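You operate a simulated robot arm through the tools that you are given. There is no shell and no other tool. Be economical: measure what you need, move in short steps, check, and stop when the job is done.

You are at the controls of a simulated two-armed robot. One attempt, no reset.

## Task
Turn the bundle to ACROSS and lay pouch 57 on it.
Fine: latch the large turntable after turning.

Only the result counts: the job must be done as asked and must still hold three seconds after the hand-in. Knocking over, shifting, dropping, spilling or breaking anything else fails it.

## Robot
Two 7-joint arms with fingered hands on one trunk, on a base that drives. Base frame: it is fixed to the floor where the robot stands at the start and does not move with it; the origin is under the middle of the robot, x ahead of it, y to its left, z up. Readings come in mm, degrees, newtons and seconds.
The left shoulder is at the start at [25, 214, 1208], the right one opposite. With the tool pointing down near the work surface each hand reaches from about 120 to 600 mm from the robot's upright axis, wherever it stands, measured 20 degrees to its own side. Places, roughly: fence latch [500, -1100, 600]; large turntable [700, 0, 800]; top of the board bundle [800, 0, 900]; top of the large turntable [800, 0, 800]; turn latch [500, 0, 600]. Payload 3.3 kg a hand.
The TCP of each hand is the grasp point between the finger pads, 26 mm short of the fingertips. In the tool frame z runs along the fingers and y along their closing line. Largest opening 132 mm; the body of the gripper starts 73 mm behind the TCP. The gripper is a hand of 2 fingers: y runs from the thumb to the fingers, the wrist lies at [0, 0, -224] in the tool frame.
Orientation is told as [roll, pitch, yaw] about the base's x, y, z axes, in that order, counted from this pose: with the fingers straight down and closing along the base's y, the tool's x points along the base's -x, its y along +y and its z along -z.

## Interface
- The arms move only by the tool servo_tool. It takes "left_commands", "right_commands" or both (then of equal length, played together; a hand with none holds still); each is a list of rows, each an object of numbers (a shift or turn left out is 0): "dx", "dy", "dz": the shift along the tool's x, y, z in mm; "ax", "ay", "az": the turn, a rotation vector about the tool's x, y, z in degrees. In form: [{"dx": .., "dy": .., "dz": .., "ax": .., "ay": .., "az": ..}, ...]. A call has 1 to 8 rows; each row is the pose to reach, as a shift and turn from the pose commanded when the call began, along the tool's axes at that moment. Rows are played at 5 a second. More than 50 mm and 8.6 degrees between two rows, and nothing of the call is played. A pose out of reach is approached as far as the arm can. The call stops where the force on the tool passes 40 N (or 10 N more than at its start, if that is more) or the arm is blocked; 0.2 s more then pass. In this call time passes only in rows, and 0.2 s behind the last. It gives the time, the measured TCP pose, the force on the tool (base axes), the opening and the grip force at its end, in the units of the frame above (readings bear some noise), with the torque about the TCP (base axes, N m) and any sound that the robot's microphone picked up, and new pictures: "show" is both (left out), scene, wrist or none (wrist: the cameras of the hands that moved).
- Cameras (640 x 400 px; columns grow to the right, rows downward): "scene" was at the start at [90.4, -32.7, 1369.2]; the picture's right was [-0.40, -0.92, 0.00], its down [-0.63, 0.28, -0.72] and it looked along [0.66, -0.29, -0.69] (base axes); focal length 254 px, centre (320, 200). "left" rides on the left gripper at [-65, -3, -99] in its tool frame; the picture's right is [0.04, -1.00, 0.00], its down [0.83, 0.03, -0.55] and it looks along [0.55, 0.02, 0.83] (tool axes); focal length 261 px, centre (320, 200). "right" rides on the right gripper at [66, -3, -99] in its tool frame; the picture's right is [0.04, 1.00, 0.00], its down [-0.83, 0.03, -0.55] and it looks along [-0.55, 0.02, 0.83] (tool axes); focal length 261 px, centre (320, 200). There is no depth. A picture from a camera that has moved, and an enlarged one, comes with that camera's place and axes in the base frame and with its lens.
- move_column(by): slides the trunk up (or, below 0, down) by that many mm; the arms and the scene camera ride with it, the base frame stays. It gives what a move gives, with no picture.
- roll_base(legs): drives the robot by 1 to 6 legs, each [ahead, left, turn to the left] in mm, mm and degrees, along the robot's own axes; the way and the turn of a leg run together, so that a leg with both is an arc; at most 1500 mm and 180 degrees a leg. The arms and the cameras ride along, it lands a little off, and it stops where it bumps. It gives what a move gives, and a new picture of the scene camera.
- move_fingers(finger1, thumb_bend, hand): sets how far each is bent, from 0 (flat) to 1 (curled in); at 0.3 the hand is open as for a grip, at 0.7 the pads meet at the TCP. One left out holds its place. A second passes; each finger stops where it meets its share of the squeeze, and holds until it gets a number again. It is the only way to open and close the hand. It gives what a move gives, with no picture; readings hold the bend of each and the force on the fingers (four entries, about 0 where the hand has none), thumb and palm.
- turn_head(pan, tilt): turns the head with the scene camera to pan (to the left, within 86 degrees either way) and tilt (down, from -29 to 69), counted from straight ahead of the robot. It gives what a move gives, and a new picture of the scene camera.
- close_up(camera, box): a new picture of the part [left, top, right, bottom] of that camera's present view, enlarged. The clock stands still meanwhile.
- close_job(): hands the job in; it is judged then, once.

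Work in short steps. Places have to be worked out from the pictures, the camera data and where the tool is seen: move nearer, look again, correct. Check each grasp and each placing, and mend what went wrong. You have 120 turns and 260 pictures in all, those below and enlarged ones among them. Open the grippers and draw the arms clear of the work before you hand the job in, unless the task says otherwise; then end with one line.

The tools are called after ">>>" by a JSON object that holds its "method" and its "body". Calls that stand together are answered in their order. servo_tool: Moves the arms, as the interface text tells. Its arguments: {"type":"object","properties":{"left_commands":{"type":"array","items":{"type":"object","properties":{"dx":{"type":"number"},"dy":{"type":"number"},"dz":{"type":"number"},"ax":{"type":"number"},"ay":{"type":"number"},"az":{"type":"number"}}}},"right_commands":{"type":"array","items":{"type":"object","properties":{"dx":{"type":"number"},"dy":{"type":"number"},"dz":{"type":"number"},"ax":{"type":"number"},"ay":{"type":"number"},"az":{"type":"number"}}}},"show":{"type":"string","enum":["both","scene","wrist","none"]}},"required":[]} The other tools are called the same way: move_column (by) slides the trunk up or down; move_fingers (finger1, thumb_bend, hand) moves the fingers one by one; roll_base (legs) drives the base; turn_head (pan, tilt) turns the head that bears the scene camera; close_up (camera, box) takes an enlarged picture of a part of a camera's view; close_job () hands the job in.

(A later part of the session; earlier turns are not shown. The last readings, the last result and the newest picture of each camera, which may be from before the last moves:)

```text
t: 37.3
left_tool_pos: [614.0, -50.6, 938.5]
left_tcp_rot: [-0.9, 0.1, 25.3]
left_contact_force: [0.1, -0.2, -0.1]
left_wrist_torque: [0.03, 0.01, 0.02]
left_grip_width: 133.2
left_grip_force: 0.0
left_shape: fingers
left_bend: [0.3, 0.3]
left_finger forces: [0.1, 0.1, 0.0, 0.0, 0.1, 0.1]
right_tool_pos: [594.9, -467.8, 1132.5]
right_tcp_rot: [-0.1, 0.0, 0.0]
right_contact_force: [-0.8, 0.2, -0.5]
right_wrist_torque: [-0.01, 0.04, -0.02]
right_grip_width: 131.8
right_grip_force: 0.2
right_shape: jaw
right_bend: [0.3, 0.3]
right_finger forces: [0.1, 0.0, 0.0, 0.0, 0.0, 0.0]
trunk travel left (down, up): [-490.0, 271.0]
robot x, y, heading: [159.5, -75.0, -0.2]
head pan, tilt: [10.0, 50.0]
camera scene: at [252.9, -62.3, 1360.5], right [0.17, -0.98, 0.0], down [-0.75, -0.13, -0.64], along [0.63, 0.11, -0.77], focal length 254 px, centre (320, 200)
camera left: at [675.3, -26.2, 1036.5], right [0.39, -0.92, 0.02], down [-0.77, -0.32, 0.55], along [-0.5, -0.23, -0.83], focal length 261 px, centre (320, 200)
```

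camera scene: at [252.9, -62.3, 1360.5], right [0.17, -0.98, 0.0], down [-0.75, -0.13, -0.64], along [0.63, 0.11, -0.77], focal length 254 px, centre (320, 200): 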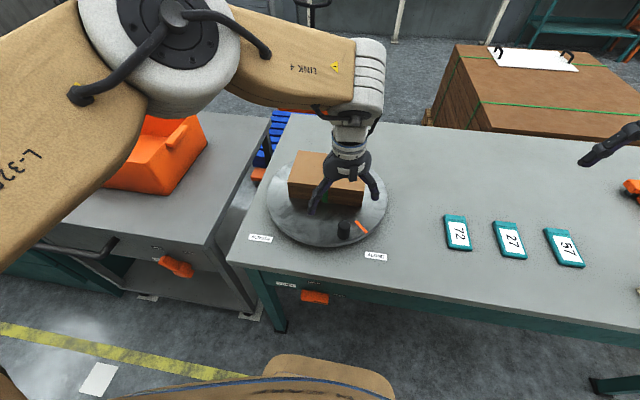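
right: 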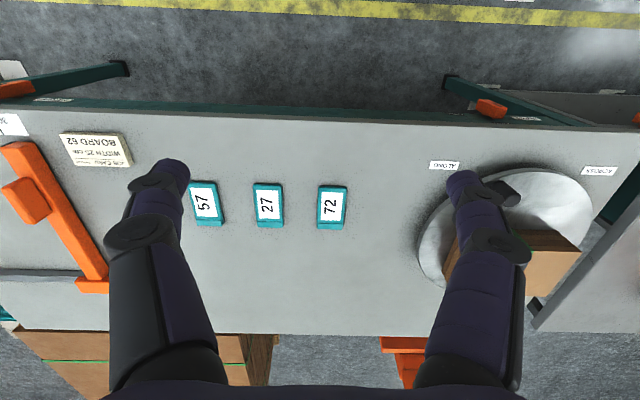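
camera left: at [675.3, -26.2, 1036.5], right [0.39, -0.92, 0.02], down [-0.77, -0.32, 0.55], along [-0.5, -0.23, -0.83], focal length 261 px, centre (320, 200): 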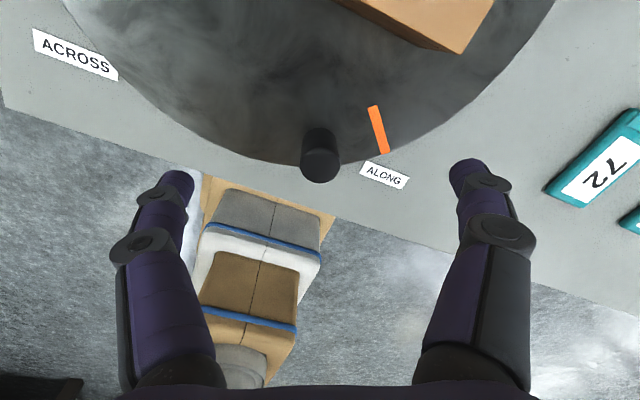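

Wrist view puts the peg at about [598, -66]. I descend to z≈880 and recentre.

>>> {"method": "servo_tool", "body": {"left_commands": [{"dx": 9, "dy": -4, "dz": 30}, {"dx": 17, "dy": -7, "dz": 58}], "show": "both"}}

```text
t: 37.9
left_tool_pos: [610.9, -55.0, 881.2]
left_tcp_rot: [-0.9, 0.1, 26.9]
left_contact_force: [-0.1, 0.1, 0.4]
left_wrist_torque: [-0.01, 0.01, 0.03]
left_grip_width: 133.0
left_grip_force: 0.0
left_shape: fingers
left_bend: [0.3, 0.3]
left_finger forces: [0.0, 0.0, 0.1, 0.0, 0.0, 0.1]
right_tool_pos: [595.5, -467.8, 1132.4]
right_tcp_rot: [0.1, 0.1, 0.1]
right_contact_force: [0.3, 0.2, -0.2]
right_wrist_torque: [-0.02, 0.05, -0.04]
right_grip_width: 132.1
right_grip_force: 0.1
right_shape: jaw
right_bend: [0.3, 0.3]
right_finger forces: [0.1, 0.0, 0.0, 0.0, 0.0, 0.0]
trunk travel left (down, up): [-490.0, 271.0]
robot x, y, heading: [165.1, -78.4, 0.2]
head pan, tilt: [10.0, 50.0]
camera scene: at [252.9, -62.6, 1360.5], right [0.17, -0.98, 0.0], down [-0.75, -0.13, -0.64], along [0.63, 0.11, -0.77], focal length 254 px, centre (320, 200)
camera left: at [669.3, -27.5, 979.2], right [0.42, -0.91, 0.02], down [-0.76, -0.34, 0.55], along [-0.5, -0.24, -0.83], focal length 261 px, centre (320, 200)
```

scene: 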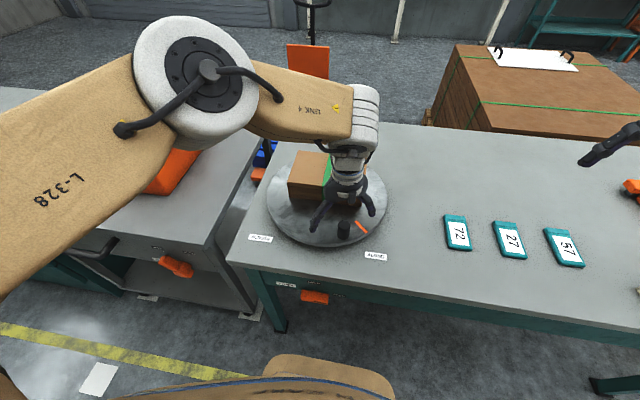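
left: 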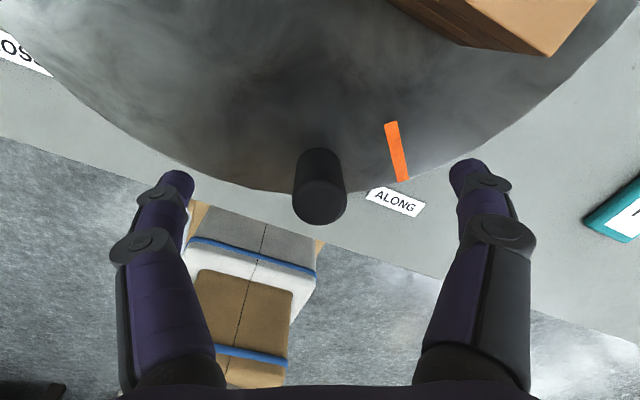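

The two views disagree by ~15 mm about the peg. I zoom the scene view for a better fix.

>>> {"method": "close_up", "body": {"camera": "scene", "box": [290, 190, 400, 260]}}

```text
5.71 times, centred on (345, 225) of scene
camera zoom: at [252.9, -62.6, 1360.5], right [0.17, -0.98, 0.0], down [-0.75, -0.13, -0.64], along [0.63, 0.11, -0.77], focal length 1452 px, centre (177, 57)
```

zoom: 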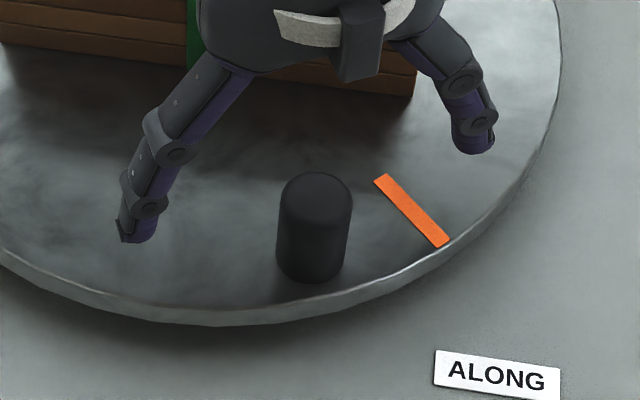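

The two views reconcile if the disc top is at z≈820: peg at [597, -62], z 820–864; centre [726, 1]. I centre over it and descend around it.

>>> {"method": "servo_tool", "body": {"left_commands": [{"dx": 8}, {"dx": 15}], "show": "none"}}

```text
t: 38.5
left_tool_pos: [590.4, -60.1, 871.4]
left_tcp_rot: [0.2, 0.7, 26.6]
left_contact_force: [0.7, -0.2, -0.2]
left_wrist_torque: [0.01, -0.01, 0.02]
left_grip_width: 133.2
left_grip_force: 0.1
left_shape: fingers
left_bend: [0.3, 0.3]
left_finger forces: [0.1, 0.2, 0.1, 0.0, 0.0, 0.0]
right_tool_pos: [595.0, -466.5, 1132.7]
right_tcp_rot: [0.1, 0.0, 0.1]
right_contact_force: [0.5, 0.7, 0.6]
right_wrist_torque: [0.02, 0.01, -0.03]
right_grip_width: 132.1
right_grip_force: 0.1
right_shape: jaw
right_bend: [0.3, 0.3]
right_finger forces: [0.0, 0.0, 0.0, 0.1, 0.1, 0.0]
trunk travel left (down, up): [-490.0, 271.0]
robot x, y, heading: [162.7, -77.6, 0.1]
head pan, tilt: [10.0, 50.0]
```

I correct by a few mm and descend to z≈853.

>>> {"method": "servo_tool", "body": {"left_commands": [{"dx": -5, "dy": -4, "dz": 8}, {"dx": -5, "dy": -4, "dz": 17}], "show": "wrist"}}

>>> {"method": "close_up", "body": {"camera": "scene", "box": [290, 190, 400, 260]}}

```text
t: 39.3
left_tool_pos: [606.9, -56.2, 862.9]
left_tcp_rot: [-0.7, -0.2, 27.5]
left_contact_force: [-0.4, -0.1, -0.5]
left_wrist_torque: [-0.05, 0.0, 0.03]
left_grip_width: 133.1
left_grip_force: 0.1
left_shape: fingers
left_bend: [0.3, 0.3]
left_finger forces: [0.0, 0.1, 0.0, 0.0, 0.0, 0.0]
right_tool_pos: [595.9, -467.8, 1133.0]
right_tcp_rot: [-0.1, 0.3, 0.1]
right_contact_force: [0.0, 0.1, -0.7]
right_wrist_torque: [-0.01, 0.02, 0.01]
right_grip_width: 131.9
right_grip_force: 0.0
right_shape: jaw
right_bend: [0.3, 0.3]
right_finger forces: [0.0, 0.0, 0.0, 0.0, 0.0, 0.0]
trunk travel left (down, up): [-490.0, 271.0]
robot x, y, heading: [160.8, -78.8, 0.1]
head pan, tilt: [10.0, 50.0]
stopped in row 2 (left hand): the arm was blocked; the commanded pose is now the measured one
camera left: at [665.4, -28.2, 960.9], right [0.43, -0.9, 0.01], down [-0.76, -0.35, 0.55], along [-0.49, -0.24, -0.84], focal length 261 px, centre (320, 200)
```

left: 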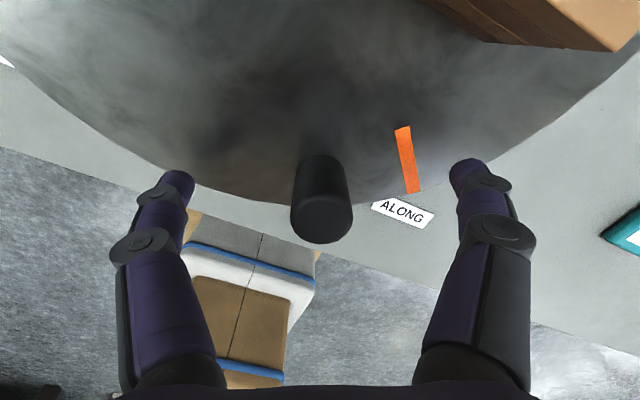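

```text
5.71 times, centred on (345, 225) of scene
camera zoom: at [253.0, -62.2, 1360.5], right [0.17, -0.98, 0.0], down [-0.75, -0.13, -0.64], along [0.63, 0.11, -0.77], focal length 1452 px, centre (177, 57)
```

zoom: 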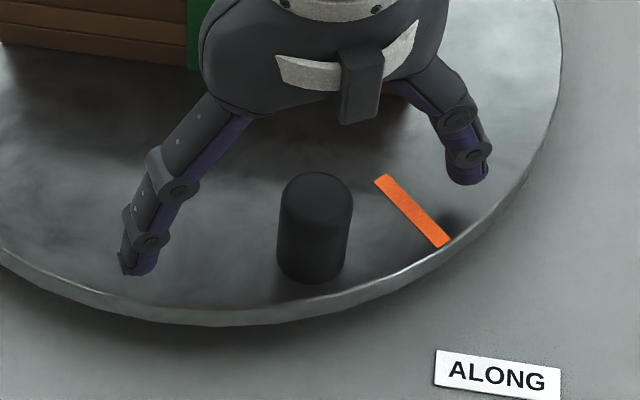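

The arm hit a limit (not a contact) in this twisted posture. I lift, and will shift the base right so the left arm is more comfortable, with less yaw.

>>> {"method": "servo_tool", "body": {"left_commands": [{"dz": -30}, {"dz": -60, "az": 6}, {"dz": -90, "az": 13}, {"dz": -90, "az": 20}, {"dz": -90, "az": 27}], "show": "none"}}

>>> {"method": "roll_base", "body": {"legs": [[0, -85, 0]]}}

```text
t: 40.5
left_tool_pos: [603.0, -58.0, 951.9]
left_tcp_rot: [-0.4, -0.4, 0.0]
left_contact_force: [0.4, -1.2, 0.6]
left_wrist_torque: [0.02, 0.0, 0.0]
left_grip_width: 133.3
left_grip_force: 0.0
left_shape: fingers
left_bend: [0.3, 0.3]
left_finger forces: [0.1, 0.1, 0.0, 0.0, 0.0, 0.1]
right_tool_pos: [594.0, -468.4, 1132.7]
right_tcp_rot: [0.1, 0.0, 0.1]
right_contact_force: [0.6, 0.2, -0.1]
right_wrist_torque: [0.0, 0.0, 0.01]
right_grip_width: 131.8
right_grip_force: 0.1
right_shape: jaw
right_bend: [0.3, 0.3]
right_finger forces: [0.0, 0.1, 0.0, 0.0, 0.1, 0.0]
trunk travel left (down, up): [-490.0, 271.0]
robot x, y, heading: [162.8, -80.6, -0.0]
head pan, tilt: [10.0, 50.0]
```

```text
t: 41.5
left_tool_pos: [604.7, -145.7, 952.6]
left_tcp_rot: [-0.4, -0.5, 0.1]
left_contact_force: [0.3, -0.2, -0.5]
left_wrist_torque: [0.04, -0.01, -0.02]
left_grip_width: 132.9
left_grip_force: 0.0
left_shape: fingers
left_bend: [0.3, 0.3]
left_finger forces: [0.0, 0.1, 0.1, 0.0, 0.0, 0.0]
right_tool_pos: [595.1, -554.3, 1132.4]
right_tcp_rot: [0.0, 0.1, 0.2]
right_contact_force: [0.9, -1.0, -0.2]
right_wrist_torque: [-0.04, -0.03, 0.03]
right_grip_width: 131.7
right_grip_force: 0.0
right_shape: jaw
right_bend: [0.3, 0.3]
right_finger forces: [0.1, 0.0, 0.0, 0.0, 0.0, 0.0]
trunk travel left (down, up): [-490.0, 271.0]
robot x, y, heading: [160.3, -162.4, 0.2]
head pan, tilt: [10.0, 50.0]
camera scene: at [252.9, -150.0, 1360.6], right [0.18, -0.98, 0.0], down [-0.75, -0.13, -0.64], along [0.63, 0.11, -0.77], focal length 254 px, centre (320, 200)
```

scene: 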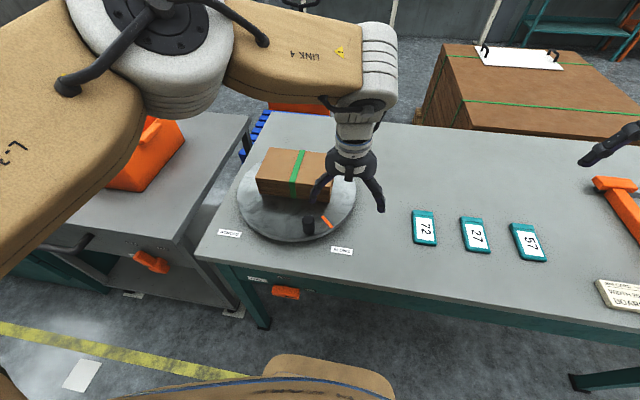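

Hand is square now. I move over the peg at z≈900.

>>> {"method": "servo_tool", "body": {"left_commands": [{"dx": 3, "dy": 28}, {"dx": 6, "dy": 56, "dz": 10}, {"dx": 8, "dy": 84, "dz": 30}, {"dx": 8, "dy": 84, "dz": 52}], "show": "wrist"}}

```text
t: 42.5
left_tool_pos: [596.3, -59.9, 899.3]
left_tcp_rot: [-0.4, -0.5, 0.1]
left_contact_force: [0.2, -1.0, -0.5]
left_wrist_torque: [0.03, 0.0, -0.02]
left_grip_width: 133.3
left_grip_force: 0.0
left_shape: fingers
left_bend: [0.3, 0.3]
left_finger forces: [0.0, 0.0, 0.0, 0.0, 0.0, 0.0]
right_tool_pos: [595.9, -553.5, 1133.4]
right_tcp_rot: [0.1, 0.2, 0.1]
right_contact_force: [0.7, 0.4, 0.4]
right_wrist_torque: [0.0, 0.0, 0.01]
right_grip_width: 131.8
right_grip_force: 0.0
right_shape: jaw
right_bend: [0.3, 0.3]
right_finger forces: [0.0, 0.0, 0.1, 0.1, 0.0, 0.1]
trunk travel left (down, up): [-490.0, 271.0]
robot x, y, heading: [160.6, -165.4, 0.2]
head pan, tilt: [10.0, 50.0]
camera left: at [661.6, -62.9, 998.2], right [-0.04, -1.0, 0.01], down [-0.84, 0.04, 0.55], along [-0.55, 0.02, -0.84], focal length 261 px, centre (320, 200)
```

left: 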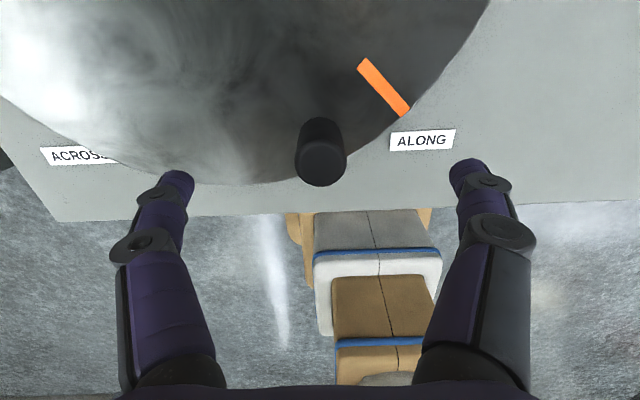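

Now accurate; the peg is centred. I descend to z≈852 and grip it.

>>> {"method": "servo_tool", "body": {"left_commands": [{"dz": 16}, {"dz": 32}, {"dz": 47}], "show": "none"}}

>>> {"method": "move_fingers", "body": {"hand": "left", "finger1": 0.7, "thumb_bend": 0.7}}

>>> {"method": "close_up", "body": {"camera": "scene", "box": [220, 130, 400, 260]}}

```text
t: 43.3
left_tool_pos: [597.5, -60.6, 852.2]
left_tcp_rot: [-0.5, -0.6, 0.1]
left_contact_force: [-0.7, 0.2, -0.6]
left_wrist_torque: [0.02, -0.05, 0.0]
left_grip_width: 133.2
left_grip_force: 0.0
left_shape: fingers
left_bend: [0.3, 0.3]
left_finger forces: [0.0, 0.1, 0.1, 0.0, 0.0, 0.0]
right_tool_pos: [595.8, -552.5, 1132.0]
right_tcp_rot: [0.1, 0.2, 0.2]
right_contact_force: [0.0, -0.1, 0.2]
right_wrist_torque: [-0.01, 0.02, -0.03]
right_grip_width: 131.7
right_grip_force: 0.1
right_shape: jaw
right_bend: [0.3, 0.3]
right_finger forces: [0.0, 0.0, 0.0, 0.1, 0.0, 0.1]
trunk travel left (down, up): [-490.0, 271.0]
robot x, y, heading: [157.8, -165.7, -0.0]
head pan, tilt: [10.0, 50.0]
```

```text
t: 44.3
left_tool_pos: [594.3, -60.9, 853.7]
left_tcp_rot: [-0.5, -0.7, 0.2]
left_contact_force: [-1.7, -2.0, 24.7]
left_wrist_torque: [0.07, 0.06, 0.03]
left_grip_width: 25.8
left_grip_force: 20.8
left_shape: fingers
left_bend: [0.68, 0.67]
left_finger forces: [23.6, 0.0, 0.0, 0.0, 16.8, 0.1]
right_tool_pos: [593.2, -553.7, 1133.9]
right_tcp_rot: [0.1, -0.1, 0.2]
right_contact_force: [0.5, 0.2, 0.2]
right_wrist_torque: [0.01, 0.01, 0.01]
right_grip_width: 131.8
right_grip_force: 0.1
right_shape: jaw
right_bend: [0.3, 0.3]
right_finger forces: [0.1, 0.0, 0.0, 0.1, 0.1, 0.0]
trunk travel left (down, up): [-490.0, 271.0]
robot x, y, heading: [164.9, -162.5, -0.1]
head pan, tilt: [10.0, 50.0]
```

```text
3.08 times, centred on (310, 195) of scene
camera zoom: at [250.7, -148.9, 1360.8], right [0.18, -0.98, 0.0], down [-0.75, -0.13, -0.64], along [0.63, 0.11, -0.77], focal length 782 px, centre (351, 215)
```

zoom: 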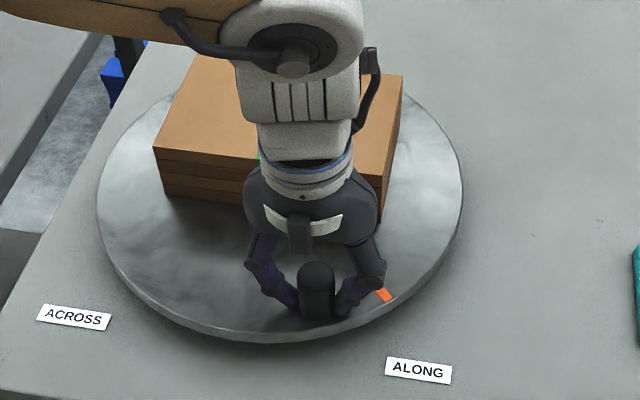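

The peg is gripped, but the tips press the disc (25 N up). I lift 3 mm, then do a first gentle 22° of turning.

>>> {"method": "servo_tool", "body": {"left_commands": [{"dz": -4}], "show": "none"}}

>>> {"method": "servo_tool", "body": {"left_commands": [{"dx": 5.5, "dy": 12.9, "az": 5.6}, {"dx": 9.6, "dy": 26.4, "az": 11.25}, {"dx": 12.4, "dy": 40.1, "az": 16.9}, {"dx": 13.9, "dy": 54.1, "az": 22.5}], "show": "scene"}}

```text
t: 44.7
left_tool_pos: [596.7, -60.2, 854.8]
left_tcp_rot: [-0.3, -0.4, -0.1]
left_contact_force: [-1.6, -0.9, 0.1]
left_wrist_torque: [0.03, 0.01, -0.05]
left_grip_width: 25.8
left_grip_force: 7.9
left_shape: fingers
left_bend: [0.64, 0.66]
left_finger forces: [7.6, 0.0, 0.0, 0.0, 8.3, 0.0]
right_tool_pos: [596.4, -552.5, 1132.5]
right_tcp_rot: [0.0, 0.1, 0.2]
right_contact_force: [0.8, -0.6, 0.6]
right_wrist_torque: [0.01, -0.01, 0.02]
right_grip_width: 131.6
right_grip_force: 0.0
right_shape: jaw
right_bend: [0.3, 0.3]
right_finger forces: [0.0, 0.0, 0.0, 0.0, 0.1, 0.0]
trunk travel left (down, up): [-490.0, 271.0]
robot x, y, heading: [164.4, -162.0, 0.0]
head pan, tilt: [10.0, 50.0]
```

```text
t: 45.7
left_tool_pos: [583.0, -5.0, 856.8]
left_tcp_rot: [-0.1, -0.6, -22.5]
left_contact_force: [-2.4, 0.9, -5.4]
left_wrist_torque: [0.05, 0.01, 0.06]
left_grip_width: 26.3
left_grip_force: 7.3
left_shape: fingers
left_bend: [0.62, 0.66]
left_finger forces: [7.6, 0.1, 0.0, 0.0, 7.3, 0.1]
right_tool_pos: [595.7, -552.2, 1133.6]
right_tcp_rot: [0.0, 0.2, 0.2]
right_contact_force: [0.2, 0.1, 0.4]
right_wrist_torque: [-0.01, -0.01, 0.03]
right_grip_width: 132.0
right_grip_force: 0.0
right_shape: jaw
right_bend: [0.3, 0.3]
right_finger forces: [0.0, 0.1, 0.0, 0.1, 0.0, 0.0]
trunk travel left (down, up): [-490.0, 271.0]
robot x, y, heading: [162.1, -160.1, 0.1]
head pan, tilt: [10.0, 50.0]
camera scene: at [253.0, -147.6, 1360.5], right [0.18, -0.98, 0.0], down [-0.75, -0.13, -0.64], along [0.63, 0.11, -0.77], focal length 254 px, centre (320, 200)
```

scene: 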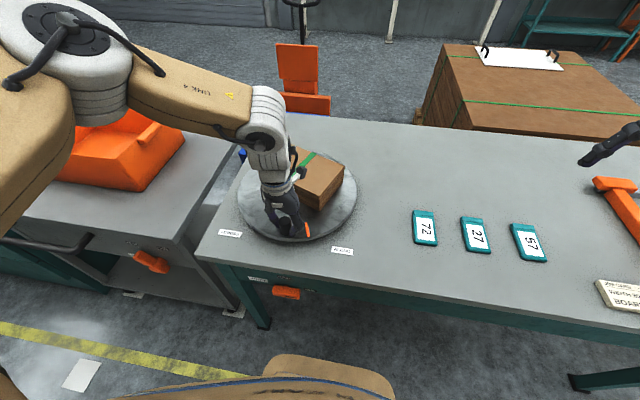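

The disc turns freely and the bundle follows. Next 45° in the same co-rotating frame.

>>> {"method": "servo_tool", "body": {"left_commands": [{"dx": 5.5, "dy": 12.9, "az": 5.6}, {"dx": 9.6, "dy": 26.4, "az": 11.25}, {"dx": 12.4, "dy": 40.1, "az": 16.9}, {"dx": 13.9, "dy": 54.1, "az": 22.5}, {"dx": 14.0, "dy": 68.1, "az": 28.1}, {"dx": 12.7, "dy": 82.1, "az": 33.75}, {"dx": 10, "dy": 95.9, "az": 39.4}, {"dx": 6.1, "dy": 109.4, "az": 45}], "show": "scene"}}

```text
t: 47.5
left_tool_pos: [602.7, 77.4, 858.3]
left_tcp_rot: [0.4, -0.5, -67.3]
left_contact_force: [-0.7, 0.9, -9.4]
left_wrist_torque: [0.06, 0.02, 0.11]
left_grip_width: 26.2
left_grip_force: 7.0
left_shape: fingers
left_bend: [0.61, 0.66]
left_finger forces: [7.2, 0.0, 0.0, 0.0, 6.5, 0.0]
left hand out of reach, approached as far as the arm can: row 8
right_tool_pos: [595.7, -553.5, 1132.0]
right_tcp_rot: [0.1, 0.2, 0.1]
right_contact_force: [-0.5, 0.2, -0.3]
right_wrist_torque: [-0.02, -0.01, -0.03]
right_grip_width: 131.8
right_grip_force: 0.1
right_shape: jaw
right_bend: [0.3, 0.3]
right_finger forces: [0.0, 0.1, 0.0, 0.1, 0.1, 0.0]
trunk travel left (down, up): [-490.0, 271.0]
robot x, y, heading: [162.6, -161.5, 0.1]
head pan, tilt: [10.0, 50.0]
camera scene: at [253.2, -148.8, 1360.4], right [0.17, -0.98, 0.0], down [-0.75, -0.13, -0.64], along [0.63, 0.11, -0.77], focal length 254 px, centre (320, 200)
```

scene: 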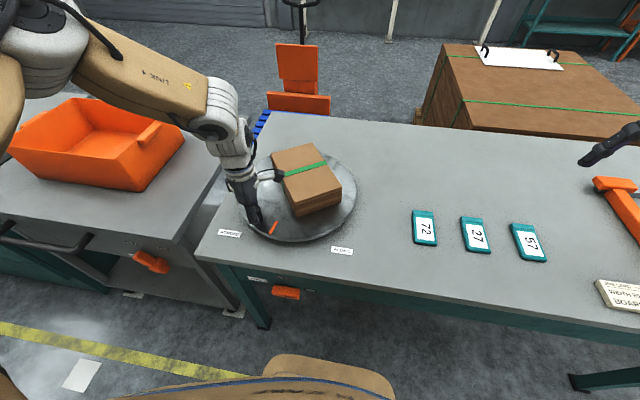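

Turned about 58°; the wrist's yaw is at its limit. I continue the arc while letting the hand yaw relax so the peg turns in the grip.

>>> {"method": "servo_tool", "body": {"left_commands": [{"dx": 5.5, "dy": 8.9, "az": -2}, {"dx": 10.75, "dy": 17.8, "az": -4}, {"dx": 15, "dy": 27, "az": -6}, {"dx": 18.7, "dy": 36.3, "az": -8}, {"dx": 21.6, "dy": 46, "az": -10}, {"dx": 24.1, "dy": 55.9, "az": -12}], "show": "scene"}}

```text
t: 48.9
left_tool_pos: [645.0, 119.7, 859.8]
left_tcp_rot: [0.3, -0.8, -55.2]
left_contact_force: [1.2, -1.1, -1.5]
left_wrist_torque: [0.0, -0.03, -0.1]
left_grip_width: 26.4
left_grip_force: 7.7
left_shape: fingers
left_bend: [0.62, 0.66]
left_finger forces: [7.2, 0.0, 0.0, 0.0, 7.9, 0.1]
right_tool_pos: [595.0, -552.9, 1133.5]
right_tcp_rot: [0.1, 0.1, 0.1]
right_contact_force: [-0.2, 0.1, 0.1]
right_wrist_torque: [0.0, 0.02, 0.03]
right_grip_width: 131.9
right_grip_force: 0.1
right_shape: jaw
right_bend: [0.3, 0.3]
right_finger forces: [0.0, 0.0, 0.0, 0.0, 0.0, 0.0]
trunk travel left (down, up): [-490.0, 271.0]
robot x, y, heading: [161.2, -159.1, 0.4]
head pan, tilt: [10.0, 50.0]
camera scene: at [253.2, -148.2, 1360.5], right [0.17, -0.98, 0.0], down [-0.75, -0.13, -0.64], along [0.63, 0.11, -0.77], focal length 254 px, centre (320, 200)
```

scene: 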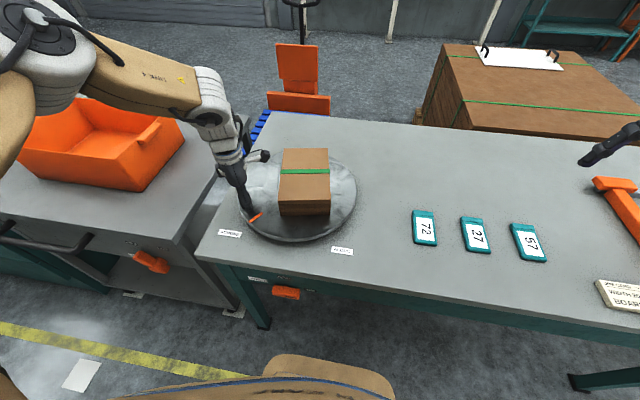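

About 8–9° remain. I finish the arc.

>>> {"method": "servo_tool", "body": {"left_commands": [{"dx": 0, "dy": 7, "az": -2}, {"dx": -0.5, "dy": 14, "az": -4}, {"dx": -2, "dy": 21.5, "az": -6}], "show": "none"}}

>>> {"method": "close_up", "body": {"camera": "scene", "box": [200, 140, 380, 260]}}

```text
t: 49.7
left_tool_pos: [665.0, 131.5, 859.0]
left_tcp_rot: [0.2, -0.6, -49.4]
left_contact_force: [0.1, -0.6, 2.1]
left_wrist_torque: [0.0, 0.01, -0.15]
left_grip_width: 26.1
left_grip_force: 8.0
left_shape: fingers
left_bend: [0.62, 0.66]
left_finger forces: [8.5, 0.1, 0.0, 0.0, 7.8, 0.1]
right_tool_pos: [595.9, -552.5, 1133.0]
right_tcp_rot: [0.1, 0.2, 0.2]
right_contact_force: [0.7, 0.2, -0.3]
right_wrist_torque: [0.04, 0.0, -0.02]
right_grip_width: 132.0
right_grip_force: 0.1
right_shape: jaw
right_bend: [0.3, 0.3]
right_finger forces: [0.0, 0.1, 0.0, 0.0, 0.0, 0.0]
trunk travel left (down, up): [-490.0, 271.0]
robot x, y, heading: [161.9, -166.1, 0.2]
head pan, tilt: [10.0, 50.0]
```

```text
3.33 times, centred on (290, 200) of scene
camera zoom: at [253.0, -148.4, 1360.6], right [0.18, -0.98, 0.0], down [-0.75, -0.13, -0.64], along [0.63, 0.11, -0.77], focal length 847 px, centre (420, 200)
```

zoom: 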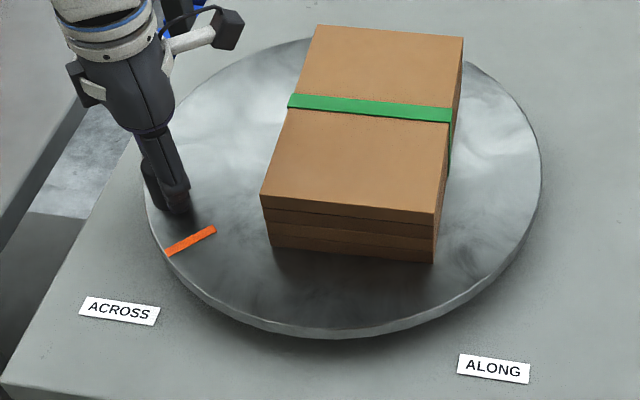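

The pointer is now at ACROSS (about 135°) and the bundle lies lengthwise. I release the peg, lift, and re-check the alignment with the head straight.

>>> {"method": "move_fingers", "body": {"hand": "left", "finger1": 0.3, "thumb_bend": 0.3}}

>>> {"method": "servo_tool", "body": {"left_commands": [{"dz": -25}, {"dz": -50}, {"dz": -75}, {"dz": -100}], "show": "wrist"}}

>>> {"method": "close_up", "body": {"camera": "scene", "box": [200, 140, 380, 260]}}

```text
t: 50.7
left_tool_pos: [664.3, 132.1, 858.2]
left_tcp_rot: [0.2, -0.7, -49.3]
left_contact_force: [0.2, -0.8, 0.6]
left_wrist_torque: [0.0, 0.0, 0.01]
left_grip_width: 132.9
left_grip_force: 0.1
left_shape: fingers
left_bend: [0.3, 0.3]
left_finger forces: [0.0, 0.0, 0.1, 0.0, 0.1, 0.0]
right_tool_pos: [594.7, -553.5, 1132.8]
right_tcp_rot: [0.2, 0.1, 0.2]
right_contact_force: [0.2, 0.6, 0.2]
right_wrist_torque: [0.02, 0.0, 0.02]
right_grip_width: 132.0
right_grip_force: 0.1
right_shape: jaw
right_bend: [0.3, 0.3]
right_finger forces: [0.0, 0.0, 0.0, 0.1, 0.0, 0.1]
trunk travel left (down, up): [-490.0, 271.0]
robot x, y, heading: [164.5, -165.7, -0.1]
head pan, tilt: [10.0, 50.0]
```

```text
t: 51.7
left_tool_pos: [662.7, 133.3, 960.0]
left_tcp_rot: [0.2, -0.7, -49.4]
left_contact_force: [0.0, -0.4, 0.1]
left_wrist_torque: [-0.02, -0.01, 0.01]
left_grip_width: 132.9
left_grip_force: 0.1
left_shape: fingers
left_bend: [0.3, 0.3]
left_finger forces: [0.1, 0.1, 0.0, 0.0, 0.0, 0.0]
right_tool_pos: [595.8, -554.1, 1132.6]
right_tcp_rot: [0.1, 0.1, 0.2]
right_contact_force: [-0.4, 0.4, 0.3]
right_wrist_torque: [0.0, 0.02, 0.0]
right_grip_width: 131.9
right_grip_force: 0.0
right_shape: jaw
right_bend: [0.3, 0.3]
right_finger forces: [0.0, 0.0, 0.0, 0.1, 0.0, 0.0]
trunk travel left (down, up): [-490.0, 271.0]
robot x, y, heading: [158.0, -162.6, 0.0]
head pan, tilt: [10.0, 50.0]
camera left: at [702.5, 80.2, 1058.7], right [-0.78, -0.62, 0.0], down [-0.52, 0.66, 0.54], along [-0.33, 0.43, -0.84], focal length 261 px, centre (320, 200)
```

left: 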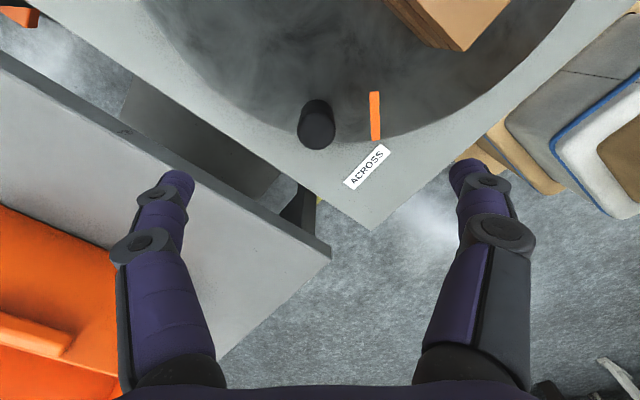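

```text
3.33 times, centred on (290, 200) of scene
camera zoom: at [252.6, -148.4, 1360.6], right [0.18, -0.98, 0.0], down [-0.75, -0.13, -0.64], along [0.63, 0.11, -0.77], focal length 847 px, centre (420, 200)
```

zoom: 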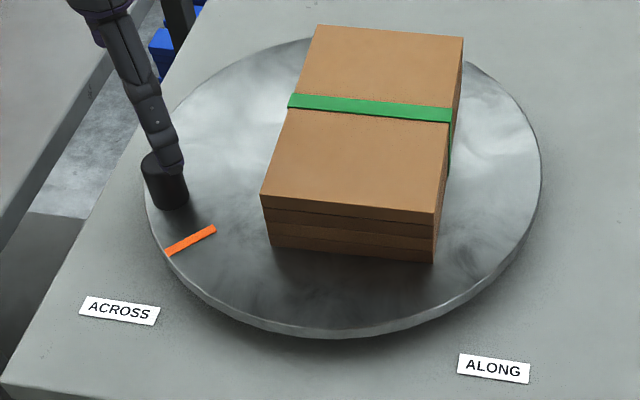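

The bundle edges suggest it may be ~2° short. I zoom tighter on the bundle and on the pointer to measure.

>>> {"method": "close_up", "body": {"camera": "scene", "box": [262, 140, 352, 224]}}

>>> {"method": "close_up", "body": {"camera": "scene", "box": [210, 180, 370, 264]}}

```text
4.76 times, centred on (307, 182) of scene
camera zoom: at [252.6, -148.4, 1360.6], right [0.18, -0.98, 0.0], down [-0.75, -0.13, -0.64], along [0.63, 0.11, -0.77], focal length 1210 px, centre (382, 286)
```

zoom: 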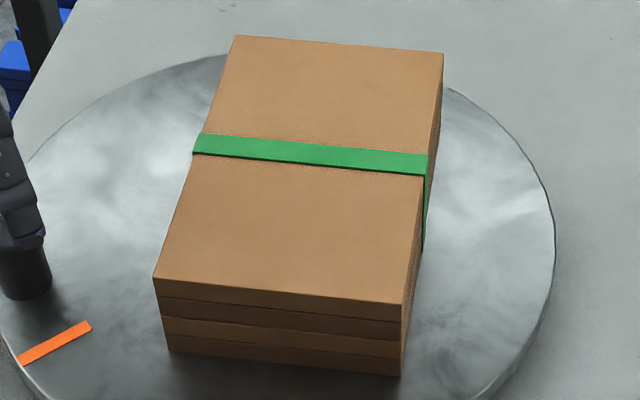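

```text
4.00 times, centred on (290, 222) of scene
camera zoom: at [252.6, -148.4, 1360.6], right [0.18, -0.98, 0.0], down [-0.75, -0.13, -0.64], along [0.63, 0.11, -0.77], focal length 1017 px, centre (440, 112)
```

zoom: 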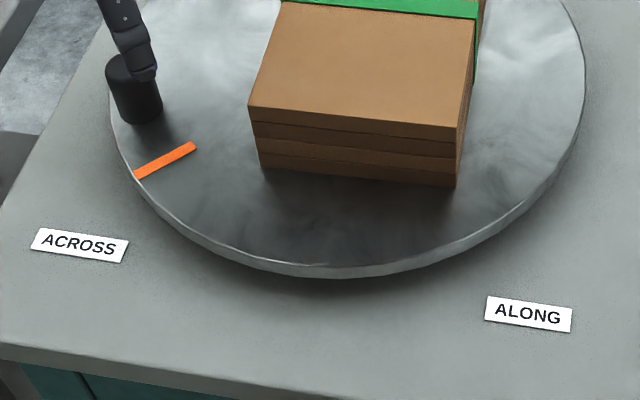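

The edges read about 2.4° short of square (the labels confirm the camera axes). I regrip the peg and turn it 6 mm further.

>>> {"method": "servo_tool", "body": {"left_commands": [{"dz": 30}, {"dz": 60}, {"dz": 80}, {"dz": 100}], "show": "none"}}

>>> {"method": "move_fingers", "body": {"hand": "left", "finger1": 0.7, "thumb_bend": 0.7}}

>>> {"method": "servo_tool", "body": {"left_commands": [{"dx": -1, "dy": 3}, {"dx": -1.6, "dy": 6}, {"dx": -1.6, "dy": 6}], "show": "none"}}

>>> {"method": "close_up", "body": {"camera": "scene", "box": [262, 140, 352, 224]}}

```text
t: 52.7
left_tool_pos: [665.1, 131.9, 858.8]
left_tcp_rot: [0.1, -0.7, -49.4]
left_contact_force: [0.4, 0.2, -0.3]
left_wrist_torque: [0.0, -0.01, 0.04]
left_grip_width: 133.3
left_grip_force: 0.1
left_shape: fingers
left_bend: [0.3, 0.3]
left_finger forces: [0.0, 0.0, 0.0, 0.1, 0.0, 0.1]
right_tool_pos: [595.2, -552.7, 1132.7]
right_tcp_rot: [0.0, 0.2, 0.1]
right_contact_force: [-0.8, 0.0, -0.1]
right_wrist_torque: [0.02, -0.01, 0.04]
right_grip_width: 131.9
right_grip_force: 0.0
right_shape: jaw
right_bend: [0.3, 0.3]
right_finger forces: [0.0, 0.0, 0.0, 0.0, 0.0, 0.0]
trunk travel left (down, up): [-490.0, 271.0]
robot x, y, heading: [159.7, -162.7, 0.3]
head pan, tilt: [10.0, 50.0]
```

```text
t: 53.7
left_tool_pos: [663.8, 130.6, 858.2]
left_tcp_rot: [0.1, -0.8, -49.3]
left_contact_force: [-0.7, -0.8, -3.5]
left_wrist_torque: [0.01, 0.02, -0.01]
left_grip_width: 26.2
left_grip_force: 6.8
left_shape: fingers
left_bend: [0.61, 0.66]
left_finger forces: [7.0, 0.1, 0.0, 0.1, 7.8, 0.1]
right_tool_pos: [596.4, -554.0, 1132.5]
right_tcp_rot: [0.0, 0.3, 0.3]
right_contact_force: [1.0, 0.2, -0.2]
right_wrist_torque: [-0.01, 0.0, 0.03]
right_grip_width: 132.0
right_grip_force: 0.0
right_shape: jaw
right_bend: [0.3, 0.3]
right_finger forces: [0.0, 0.0, 0.1, 0.0, 0.0, 0.0]
trunk travel left (down, up): [-490.0, 271.0]
robot x, y, heading: [160.9, -160.9, 0.1]
head pan, tilt: [10.0, 50.0]
```

```text
t: 54.5
left_tool_pos: [667.8, 133.2, 858.9]
left_tcp_rot: [0.1, -0.7, -49.3]
left_contact_force: [-1.5, -1.2, -5.0]
left_wrist_torque: [0.0, 0.06, -0.05]
left_grip_width: 26.4
left_grip_force: 7.2
left_shape: fingers
left_bend: [0.61, 0.66]
left_finger forces: [6.2, 0.0, 0.0, 0.0, 8.2, 0.0]
right_tool_pos: [595.8, -553.4, 1133.1]
right_tcp_rot: [0.0, 0.1, 0.3]
right_contact_force: [0.3, 1.2, -0.1]
right_wrist_torque: [0.03, -0.03, 0.01]
right_grip_width: 131.8
right_grip_force: 0.1
right_shape: jaw
right_bend: [0.3, 0.3]
right_finger forces: [0.2, 0.0, 0.0, 0.1, 0.0, 0.0]
trunk travel left (down, up): [-490.0, 271.0]
robot x, y, heading: [163.7, -163.0, 0.3]
head pan, tilt: [10.0, 50.0]
```

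```text
4.76 times, centred on (307, 182) of scene
camera zoom: at [253.1, -148.1, 1360.5], right [0.18, -0.98, 0.0], down [-0.75, -0.13, -0.64], along [0.63, 0.11, -0.77], focal length 1210 px, centre (382, 286)
```

zoom: 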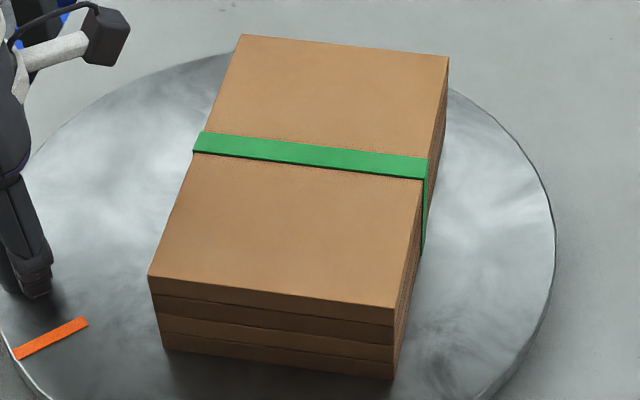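

The bundle edges are now square within ~0.3°. I release the peg and lift clear.

>>> {"method": "move_fingers", "body": {"hand": "left", "finger1": 0.3, "thumb_bend": 0.3}}

>>> {"method": "servo_tool", "body": {"left_commands": [{"dz": -40}, {"dz": -80}, {"dz": -110, "az": -8}, {"dz": -140, "az": -16}, {"dz": -160, "az": -24}, {"dz": -180, "az": -32}, {"dz": -190, "az": -40}, {"dz": -200, "az": -48}], "show": "none"}}

>>> {"method": "close_up", "body": {"camera": "scene", "box": [200, 130, 380, 260]}}

```text
t: 55.5
left_tool_pos: [669.4, 133.1, 858.5]
left_tcp_rot: [0.2, -0.8, -49.3]
left_contact_force: [0.3, -0.1, 0.0]
left_wrist_torque: [0.0, 0.0, -0.02]
left_grip_width: 132.8
left_grip_force: 0.1
left_shape: fingers
left_bend: [0.3, 0.3]
left_finger forces: [0.0, 0.0, 0.0, 0.0, 0.0, 0.0]
right_tool_pos: [594.8, -552.7, 1132.8]
right_tcp_rot: [0.1, 0.0, 0.2]
right_contact_force: [0.4, -0.8, 0.2]
right_wrist_torque: [-0.03, -0.01, 0.01]
right_grip_width: 131.8
right_grip_force: 0.0
right_shape: jaw
right_bend: [0.3, 0.3]
right_finger forces: [0.0, 0.1, 0.0, 0.0, 0.0, 0.0]
trunk travel left (down, up): [-490.0, 271.0]
robot x, y, heading: [163.0, -165.1, -0.2]
head pan, tilt: [10.0, 50.0]
```

```text
t: 57.3
left_tool_pos: [667.7, 135.6, 1058.7]
left_tcp_rot: [-0.6, -0.5, -1.4]
left_contact_force: [-0.9, -0.5, -1.2]
left_wrist_torque: [0.02, -0.01, 0.02]
left_grip_width: 133.3
left_grip_force: 0.1
left_shape: fingers
left_bend: [0.3, 0.3]
left_finger forces: [0.0, 0.1, 0.0, 0.0, 0.1, 0.0]
left hand out of reach, approached as far as the arm can: row 2
right_tool_pos: [595.1, -552.2, 1132.7]
right_tcp_rot: [0.1, 0.1, 0.3]
right_contact_force: [0.3, 0.1, 0.4]
right_wrist_torque: [0.03, -0.03, 0.01]
right_grip_width: 131.9
right_grip_force: 0.0
right_shape: jaw
right_bend: [0.3, 0.3]
right_finger forces: [0.0, 0.0, 0.0, 0.0, 0.0, 0.0]
trunk travel left (down, up): [-490.0, 271.0]
robot x, y, heading: [161.6, -163.0, -0.0]
head pan, tilt: [10.0, 50.0]
```

```text
3.08 times, centred on (290, 195) of scene
camera zoom: at [252.7, -148.4, 1360.6], right [0.18, -0.98, 0.0], down [-0.75, -0.13, -0.64], along [0.63, 0.11, -0.77], focal length 782 px, centre (412, 215)
```

zoom: 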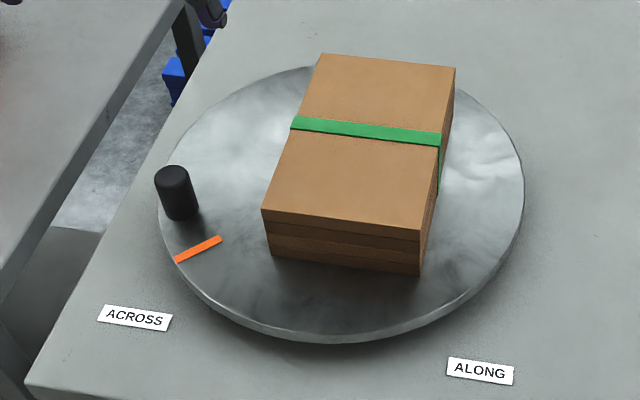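

Disc stands at ACROSS. Now I back away to relatch: drive back to about x=-200, y=-200.

>>> {"method": "roll_base", "body": {"legs": [[-362, -37, 0]]}}

>>> {"method": "servo_tool", "body": {"left_commands": [{"dx": 8, "dy": -35, "dz": -15}, {"dx": 16, "dy": -70, "dz": -30}, {"dx": 24, "dy": -105, "dz": -45}, {"dx": 30, "dy": -140, "dz": -60}, {"dx": 32, "dy": -175, "dz": -75}, {"dx": 32, "dy": -204, "dz": -85}], "show": "none"}}

```text
t: 59.7
left_tool_pos: [302.1, 99.9, 1059.6]
left_tcp_rot: [-0.4, -0.6, -1.2]
left_contact_force: [0.2, -0.5, 0.7]
left_wrist_torque: [0.02, 0.02, 0.0]
left_grip_width: 132.8
left_grip_force: 0.0
left_shape: fingers
left_bend: [0.3, 0.3]
left_finger forces: [0.0, 0.0, 0.0, 0.0, 0.0, 0.0]
right_tool_pos: [233.3, -590.6, 1132.4]
right_tcp_rot: [0.1, 0.1, 0.4]
right_contact_force: [-0.8, 1.0, 0.1]
right_wrist_torque: [-0.01, 0.03, 0.03]
right_grip_width: 132.0
right_grip_force: 0.0
right_shape: jaw
right_bend: [0.3, 0.3]
right_finger forces: [0.0, 0.0, 0.0, 0.0, 0.0, 0.0]
trunk travel left (down, up): [-490.0, 271.0]
robot x, y, heading: [-203.4, -201.4, 0.4]
head pan, tilt: [10.0, 50.0]
camera scene: at [-111.1, -186.2, 1360.6], right [0.18, -0.98, 0.0], down [-0.75, -0.14, -0.64], along [0.63, 0.12, -0.77], focal length 254 px, centre (320, 200)
```

scene: 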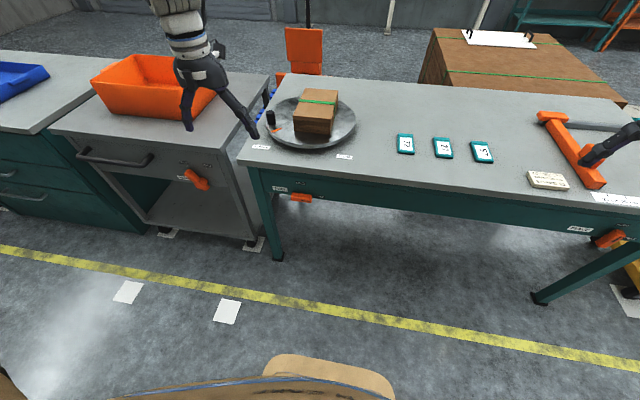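

```text
t: 61.1
left_tool_pos: [266.0, -103.9, 1146.6]
left_tcp_rot: [-0.5, -0.5, -1.1]
left_contact_force: [0.2, -0.8, -0.2]
left_wrist_torque: [-0.01, 0.02, 0.0]
left_grip_width: 133.2
left_grip_force: 0.0
left_shape: fingers
left_bend: [0.3, 0.3]
left_finger forces: [0.0, 0.0, 0.0, 0.1, 0.1, 0.1]
right_tool_pos: [234.8, -589.2, 1132.6]
right_tcp_rot: [0.1, 0.3, 0.4]
right_contact_force: [-0.2, -0.3, -0.3]
right_wrist_torque: [-0.02, 0.03, 0.0]
right_grip_width: 131.9
right_grip_force: 0.1
right_shape: jaw
right_bend: [0.3, 0.3]
right_finger forces: [0.1, 0.0, 0.1, 0.0, 0.1, 0.1]
trunk travel left (down, up): [-490.0, 271.0]
robot x, y, heading: [-197.7, -200.1, 0.3]
head pan, tilt: [10.0, 50.0]
```

I lower the trunk in two steps and set the hand so only the thumb (right side) is in pushing position.

>>> {"method": "move_column", "body": {"by": -400}}

>>> {"method": "move_column", "body": {"by": -85}}

>>> {"method": "move_fingers", "body": {"hand": "left", "finger1": 0.05, "thumb_bend": 0.7}}

>>> {"method": "servo_tool", "body": {"left_commands": [{"dx": -7, "dy": 10, "dz": 15, "ay": -8.4}, {"dx": -14, "dy": 20, "dz": 30, "ay": -16.8}, {"dx": -21, "dy": 30, "dz": 45, "ay": -25.2}, {"dx": -30, "dy": 40, "dz": 60, "ay": -33.6}, {"dx": -40, "dy": 50, "dz": 70, "ay": -42}, {"dx": -50, "dy": 60, "dz": 75, "ay": -50.4}, {"dx": -60, "dy": 70, "dz": 80, "ay": -58.8}, {"dx": -70, "dy": 75, "dz": 80, "ay": -67.2}], "show": "none"}}

```text
t: 64.9
left_tool_pos: [266.0, -101.6, 745.7]
left_tcp_rot: [-0.4, -0.6, -1.2]
left_contact_force: [0.2, -0.6, 0.7]
left_wrist_torque: [0.0, 0.01, -0.01]
left_grip_width: 133.1
left_grip_force: 0.1
left_shape: fingers
left_bend: [0.3, 0.3]
left_finger forces: [0.0, 0.0, 0.1, 0.0, 0.0, 0.0]
right_tool_pos: [234.9, -589.0, 733.2]
right_tcp_rot: [0.1, 0.1, 0.4]
right_contact_force: [-0.4, -0.4, -0.3]
right_wrist_torque: [-0.02, 0.01, 0.0]
right_grip_width: 131.7
right_grip_force: 0.0
right_shape: jaw
right_bend: [0.3, 0.3]
right_finger forces: [0.0, 0.0, 0.0, 0.1, 0.0, 0.0]
trunk travel left (down, up): [-90.0, 671.0]
robot x, y, heading: [-202.1, -199.0, 0.5]
head pan, tilt: [10.0, 50.0]
```

```text
t: 66.1
left_tool_pos: [266.1, -102.3, 661.7]
left_tcp_rot: [-0.4, -0.7, -1.3]
left_contact_force: [0.4, 0.2, 0.3]
left_wrist_torque: [0.02, -0.05, -0.04]
left_grip_width: 133.1
left_grip_force: 0.0
left_shape: fingers
left_bend: [0.3, 0.3]
left_finger forces: [0.0, 0.0, 0.0, 0.0, 0.1, 0.1]
right_tool_pos: [232.1, -588.7, 648.0]
right_tcp_rot: [0.1, 0.0, 0.4]
right_contact_force: [0.0, -0.3, -0.6]
right_wrist_torque: [0.02, -0.03, 0.01]
right_grip_width: 132.0
right_grip_force: 0.1
right_shape: jaw
right_bend: [0.3, 0.3]
right_finger forces: [0.1, 0.1, 0.0, 0.0, 0.0, 0.0]
trunk travel left (down, up): [-5.0, 756.0]
robot x, y, heading: [-200.3, -199.1, 0.1]
head pan, tilt: [10.0, 50.0]
```

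```text
t: 67.1
left_tool_pos: [266.2, -103.5, 660.7]
left_tcp_rot: [-0.3, -0.6, -1.1]
left_contact_force: [-0.7, 0.1, -0.6]
left_wrist_torque: [0.0, -0.02, 0.0]
left_grip_width: 93.4
left_grip_force: 0.1
left_shape: fingers
left_bend: [0.05, 0.7]
left_finger forces: [0.1, 0.1, 0.0, 0.0, 0.1, 0.0]
right_tool_pos: [235.0, -590.1, 647.6]
right_tcp_rot: [0.1, 0.2, 0.4]
right_contact_force: [-0.3, -0.4, -0.3]
right_wrist_torque: [0.0, -0.03, 0.0]
right_grip_width: 131.8
right_grip_force: 0.1
right_shape: jaw
right_bend: [0.3, 0.3]
right_finger forces: [0.0, 0.1, 0.0, 0.1, 0.0, 0.0]
trunk travel left (down, up): [-5.0, 756.0]
robot x, y, heading: [-200.0, -202.9, 0.2]
head pan, tilt: [10.0, 50.0]
```

```text
t: 68.9
left_tool_pos: [338.7, -30.6, 581.3]
left_tcp_rot: [-1.1, -67.8, -0.3]
left_contact_force: [0.3, -0.1, -0.4]
left_wrist_torque: [-0.04, 0.02, -0.02]
left_grip_width: 93.7
left_grip_force: 0.1
left_shape: fingers
left_bend: [0.05, 0.7]
left_finger forces: [0.1, 0.0, 0.1, 0.0, 0.0, 0.0]
right_tool_pos: [234.2, -589.0, 647.6]
right_tcp_rot: [0.0, 0.2, 0.3]
right_contact_force: [0.5, -0.6, 1.0]
right_wrist_torque: [-0.02, -0.02, 0.04]
right_grip_width: 131.8
right_grip_force: 0.0
right_shape: jaw
right_bend: [0.3, 0.3]
right_finger forces: [0.0, 0.1, 0.0, 0.1, 0.0, 0.0]
trunk travel left (down, up): [-5.0, 756.0]
robot x, y, heading: [-201.0, -198.1, 0.3]
head pan, tilt: [10.0, 50.0]
```

Next I bring the hand forward to x≈440, below the knob's height, and level it further.

>>> {"method": "servo_tool", "body": {"left_commands": [{"dx": -16, "dy": 4, "dz": 30}, {"dx": -32, "dy": 8, "dz": 60, "ay": -5}, {"dx": -45, "dy": 10, "dz": 87, "ay": -10}], "show": "wrist"}}

```text
t: 69.7
left_tool_pos: [436.3, -21.9, 589.1]
left_tcp_rot: [-2.2, -77.9, 1.2]
left_contact_force: [-0.1, 1.3, -0.3]
left_wrist_torque: [0.03, 0.0, -0.03]
left_grip_width: 93.4
left_grip_force: 0.0
left_shape: fingers
left_bend: [0.05, 0.7]
left_finger forces: [0.0, 0.0, 0.0, 0.0, 0.1, 0.0]
right_tool_pos: [233.9, -589.6, 648.1]
right_tcp_rot: [0.1, 0.1, 0.4]
right_contact_force: [-0.1, 0.3, -0.6]
right_wrist_torque: [0.02, 0.01, -0.02]
right_grip_width: 131.9
right_grip_force: 0.1
right_shape: jaw
right_bend: [0.3, 0.3]
right_finger forces: [0.1, 0.0, 0.1, 0.1, 0.0, 0.1]
trunk travel left (down, up): [-5.0, 756.0]
robot x, y, heading: [-205.8, -203.9, -0.0]
head pan, tilt: [10.0, 50.0]
camera left: at [354.5, -23.4, 673.8], right [-0.03, -1.0, -0.03], down [-0.72, 0.04, -0.7], along [0.7, 0.0, -0.72], focal length 261 px, centre (320, 200)
```

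left: 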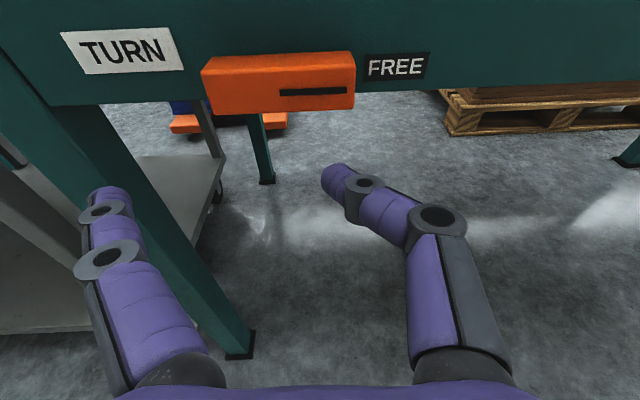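

The thumb tip is just below the right end of the bar. I advance about 38 mm underneath it.

>>> {"method": "servo_tool", "body": {"left_commands": [{"dx": -3, "dz": 13}, {"dx": -6, "dz": 26}, {"dx": -8, "dz": 37}], "show": "wrist"}}

```text
t: 70.5
left_tool_pos: [473.3, -22.7, 588.8]
left_tcp_rot: [-2.0, -77.7, 0.6]
left_contact_force: [0.4, -0.4, 0.3]
left_wrist_torque: [0.03, -0.01, 0.02]
left_grip_width: 93.7
left_grip_force: 0.0
left_shape: fingers
left_bend: [0.05, 0.7]
left_finger forces: [0.0, 0.0, 0.0, 0.0, 0.0, 0.1]
right_tool_pos: [233.7, -589.9, 648.1]
right_tcp_rot: [0.1, 0.2, 0.4]
right_contact_force: [0.6, -0.1, -0.4]
right_wrist_torque: [-0.01, 0.0, 0.03]
right_grip_width: 131.9
right_grip_force: 0.1
right_shape: jaw
right_bend: [0.3, 0.3]
right_finger forces: [0.0, 0.0, 0.1, 0.0, 0.0, 0.0]
trunk travel left (down, up): [-5.0, 756.0]
robot x, y, heading: [-203.8, -201.4, 0.4]
head pan, tilt: [10.0, 50.0]
camera left: at [391.8, -24.3, 673.0], right [-0.03, -1.0, -0.03], down [-0.72, 0.04, -0.7], along [0.7, 0.0, -0.72], focal length 261 px, centre (320, 200)
```

left: 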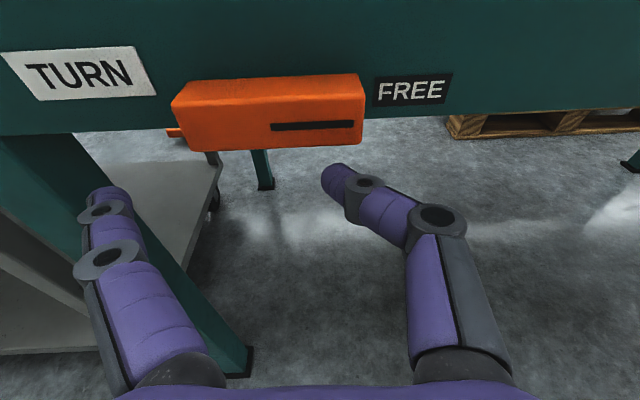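

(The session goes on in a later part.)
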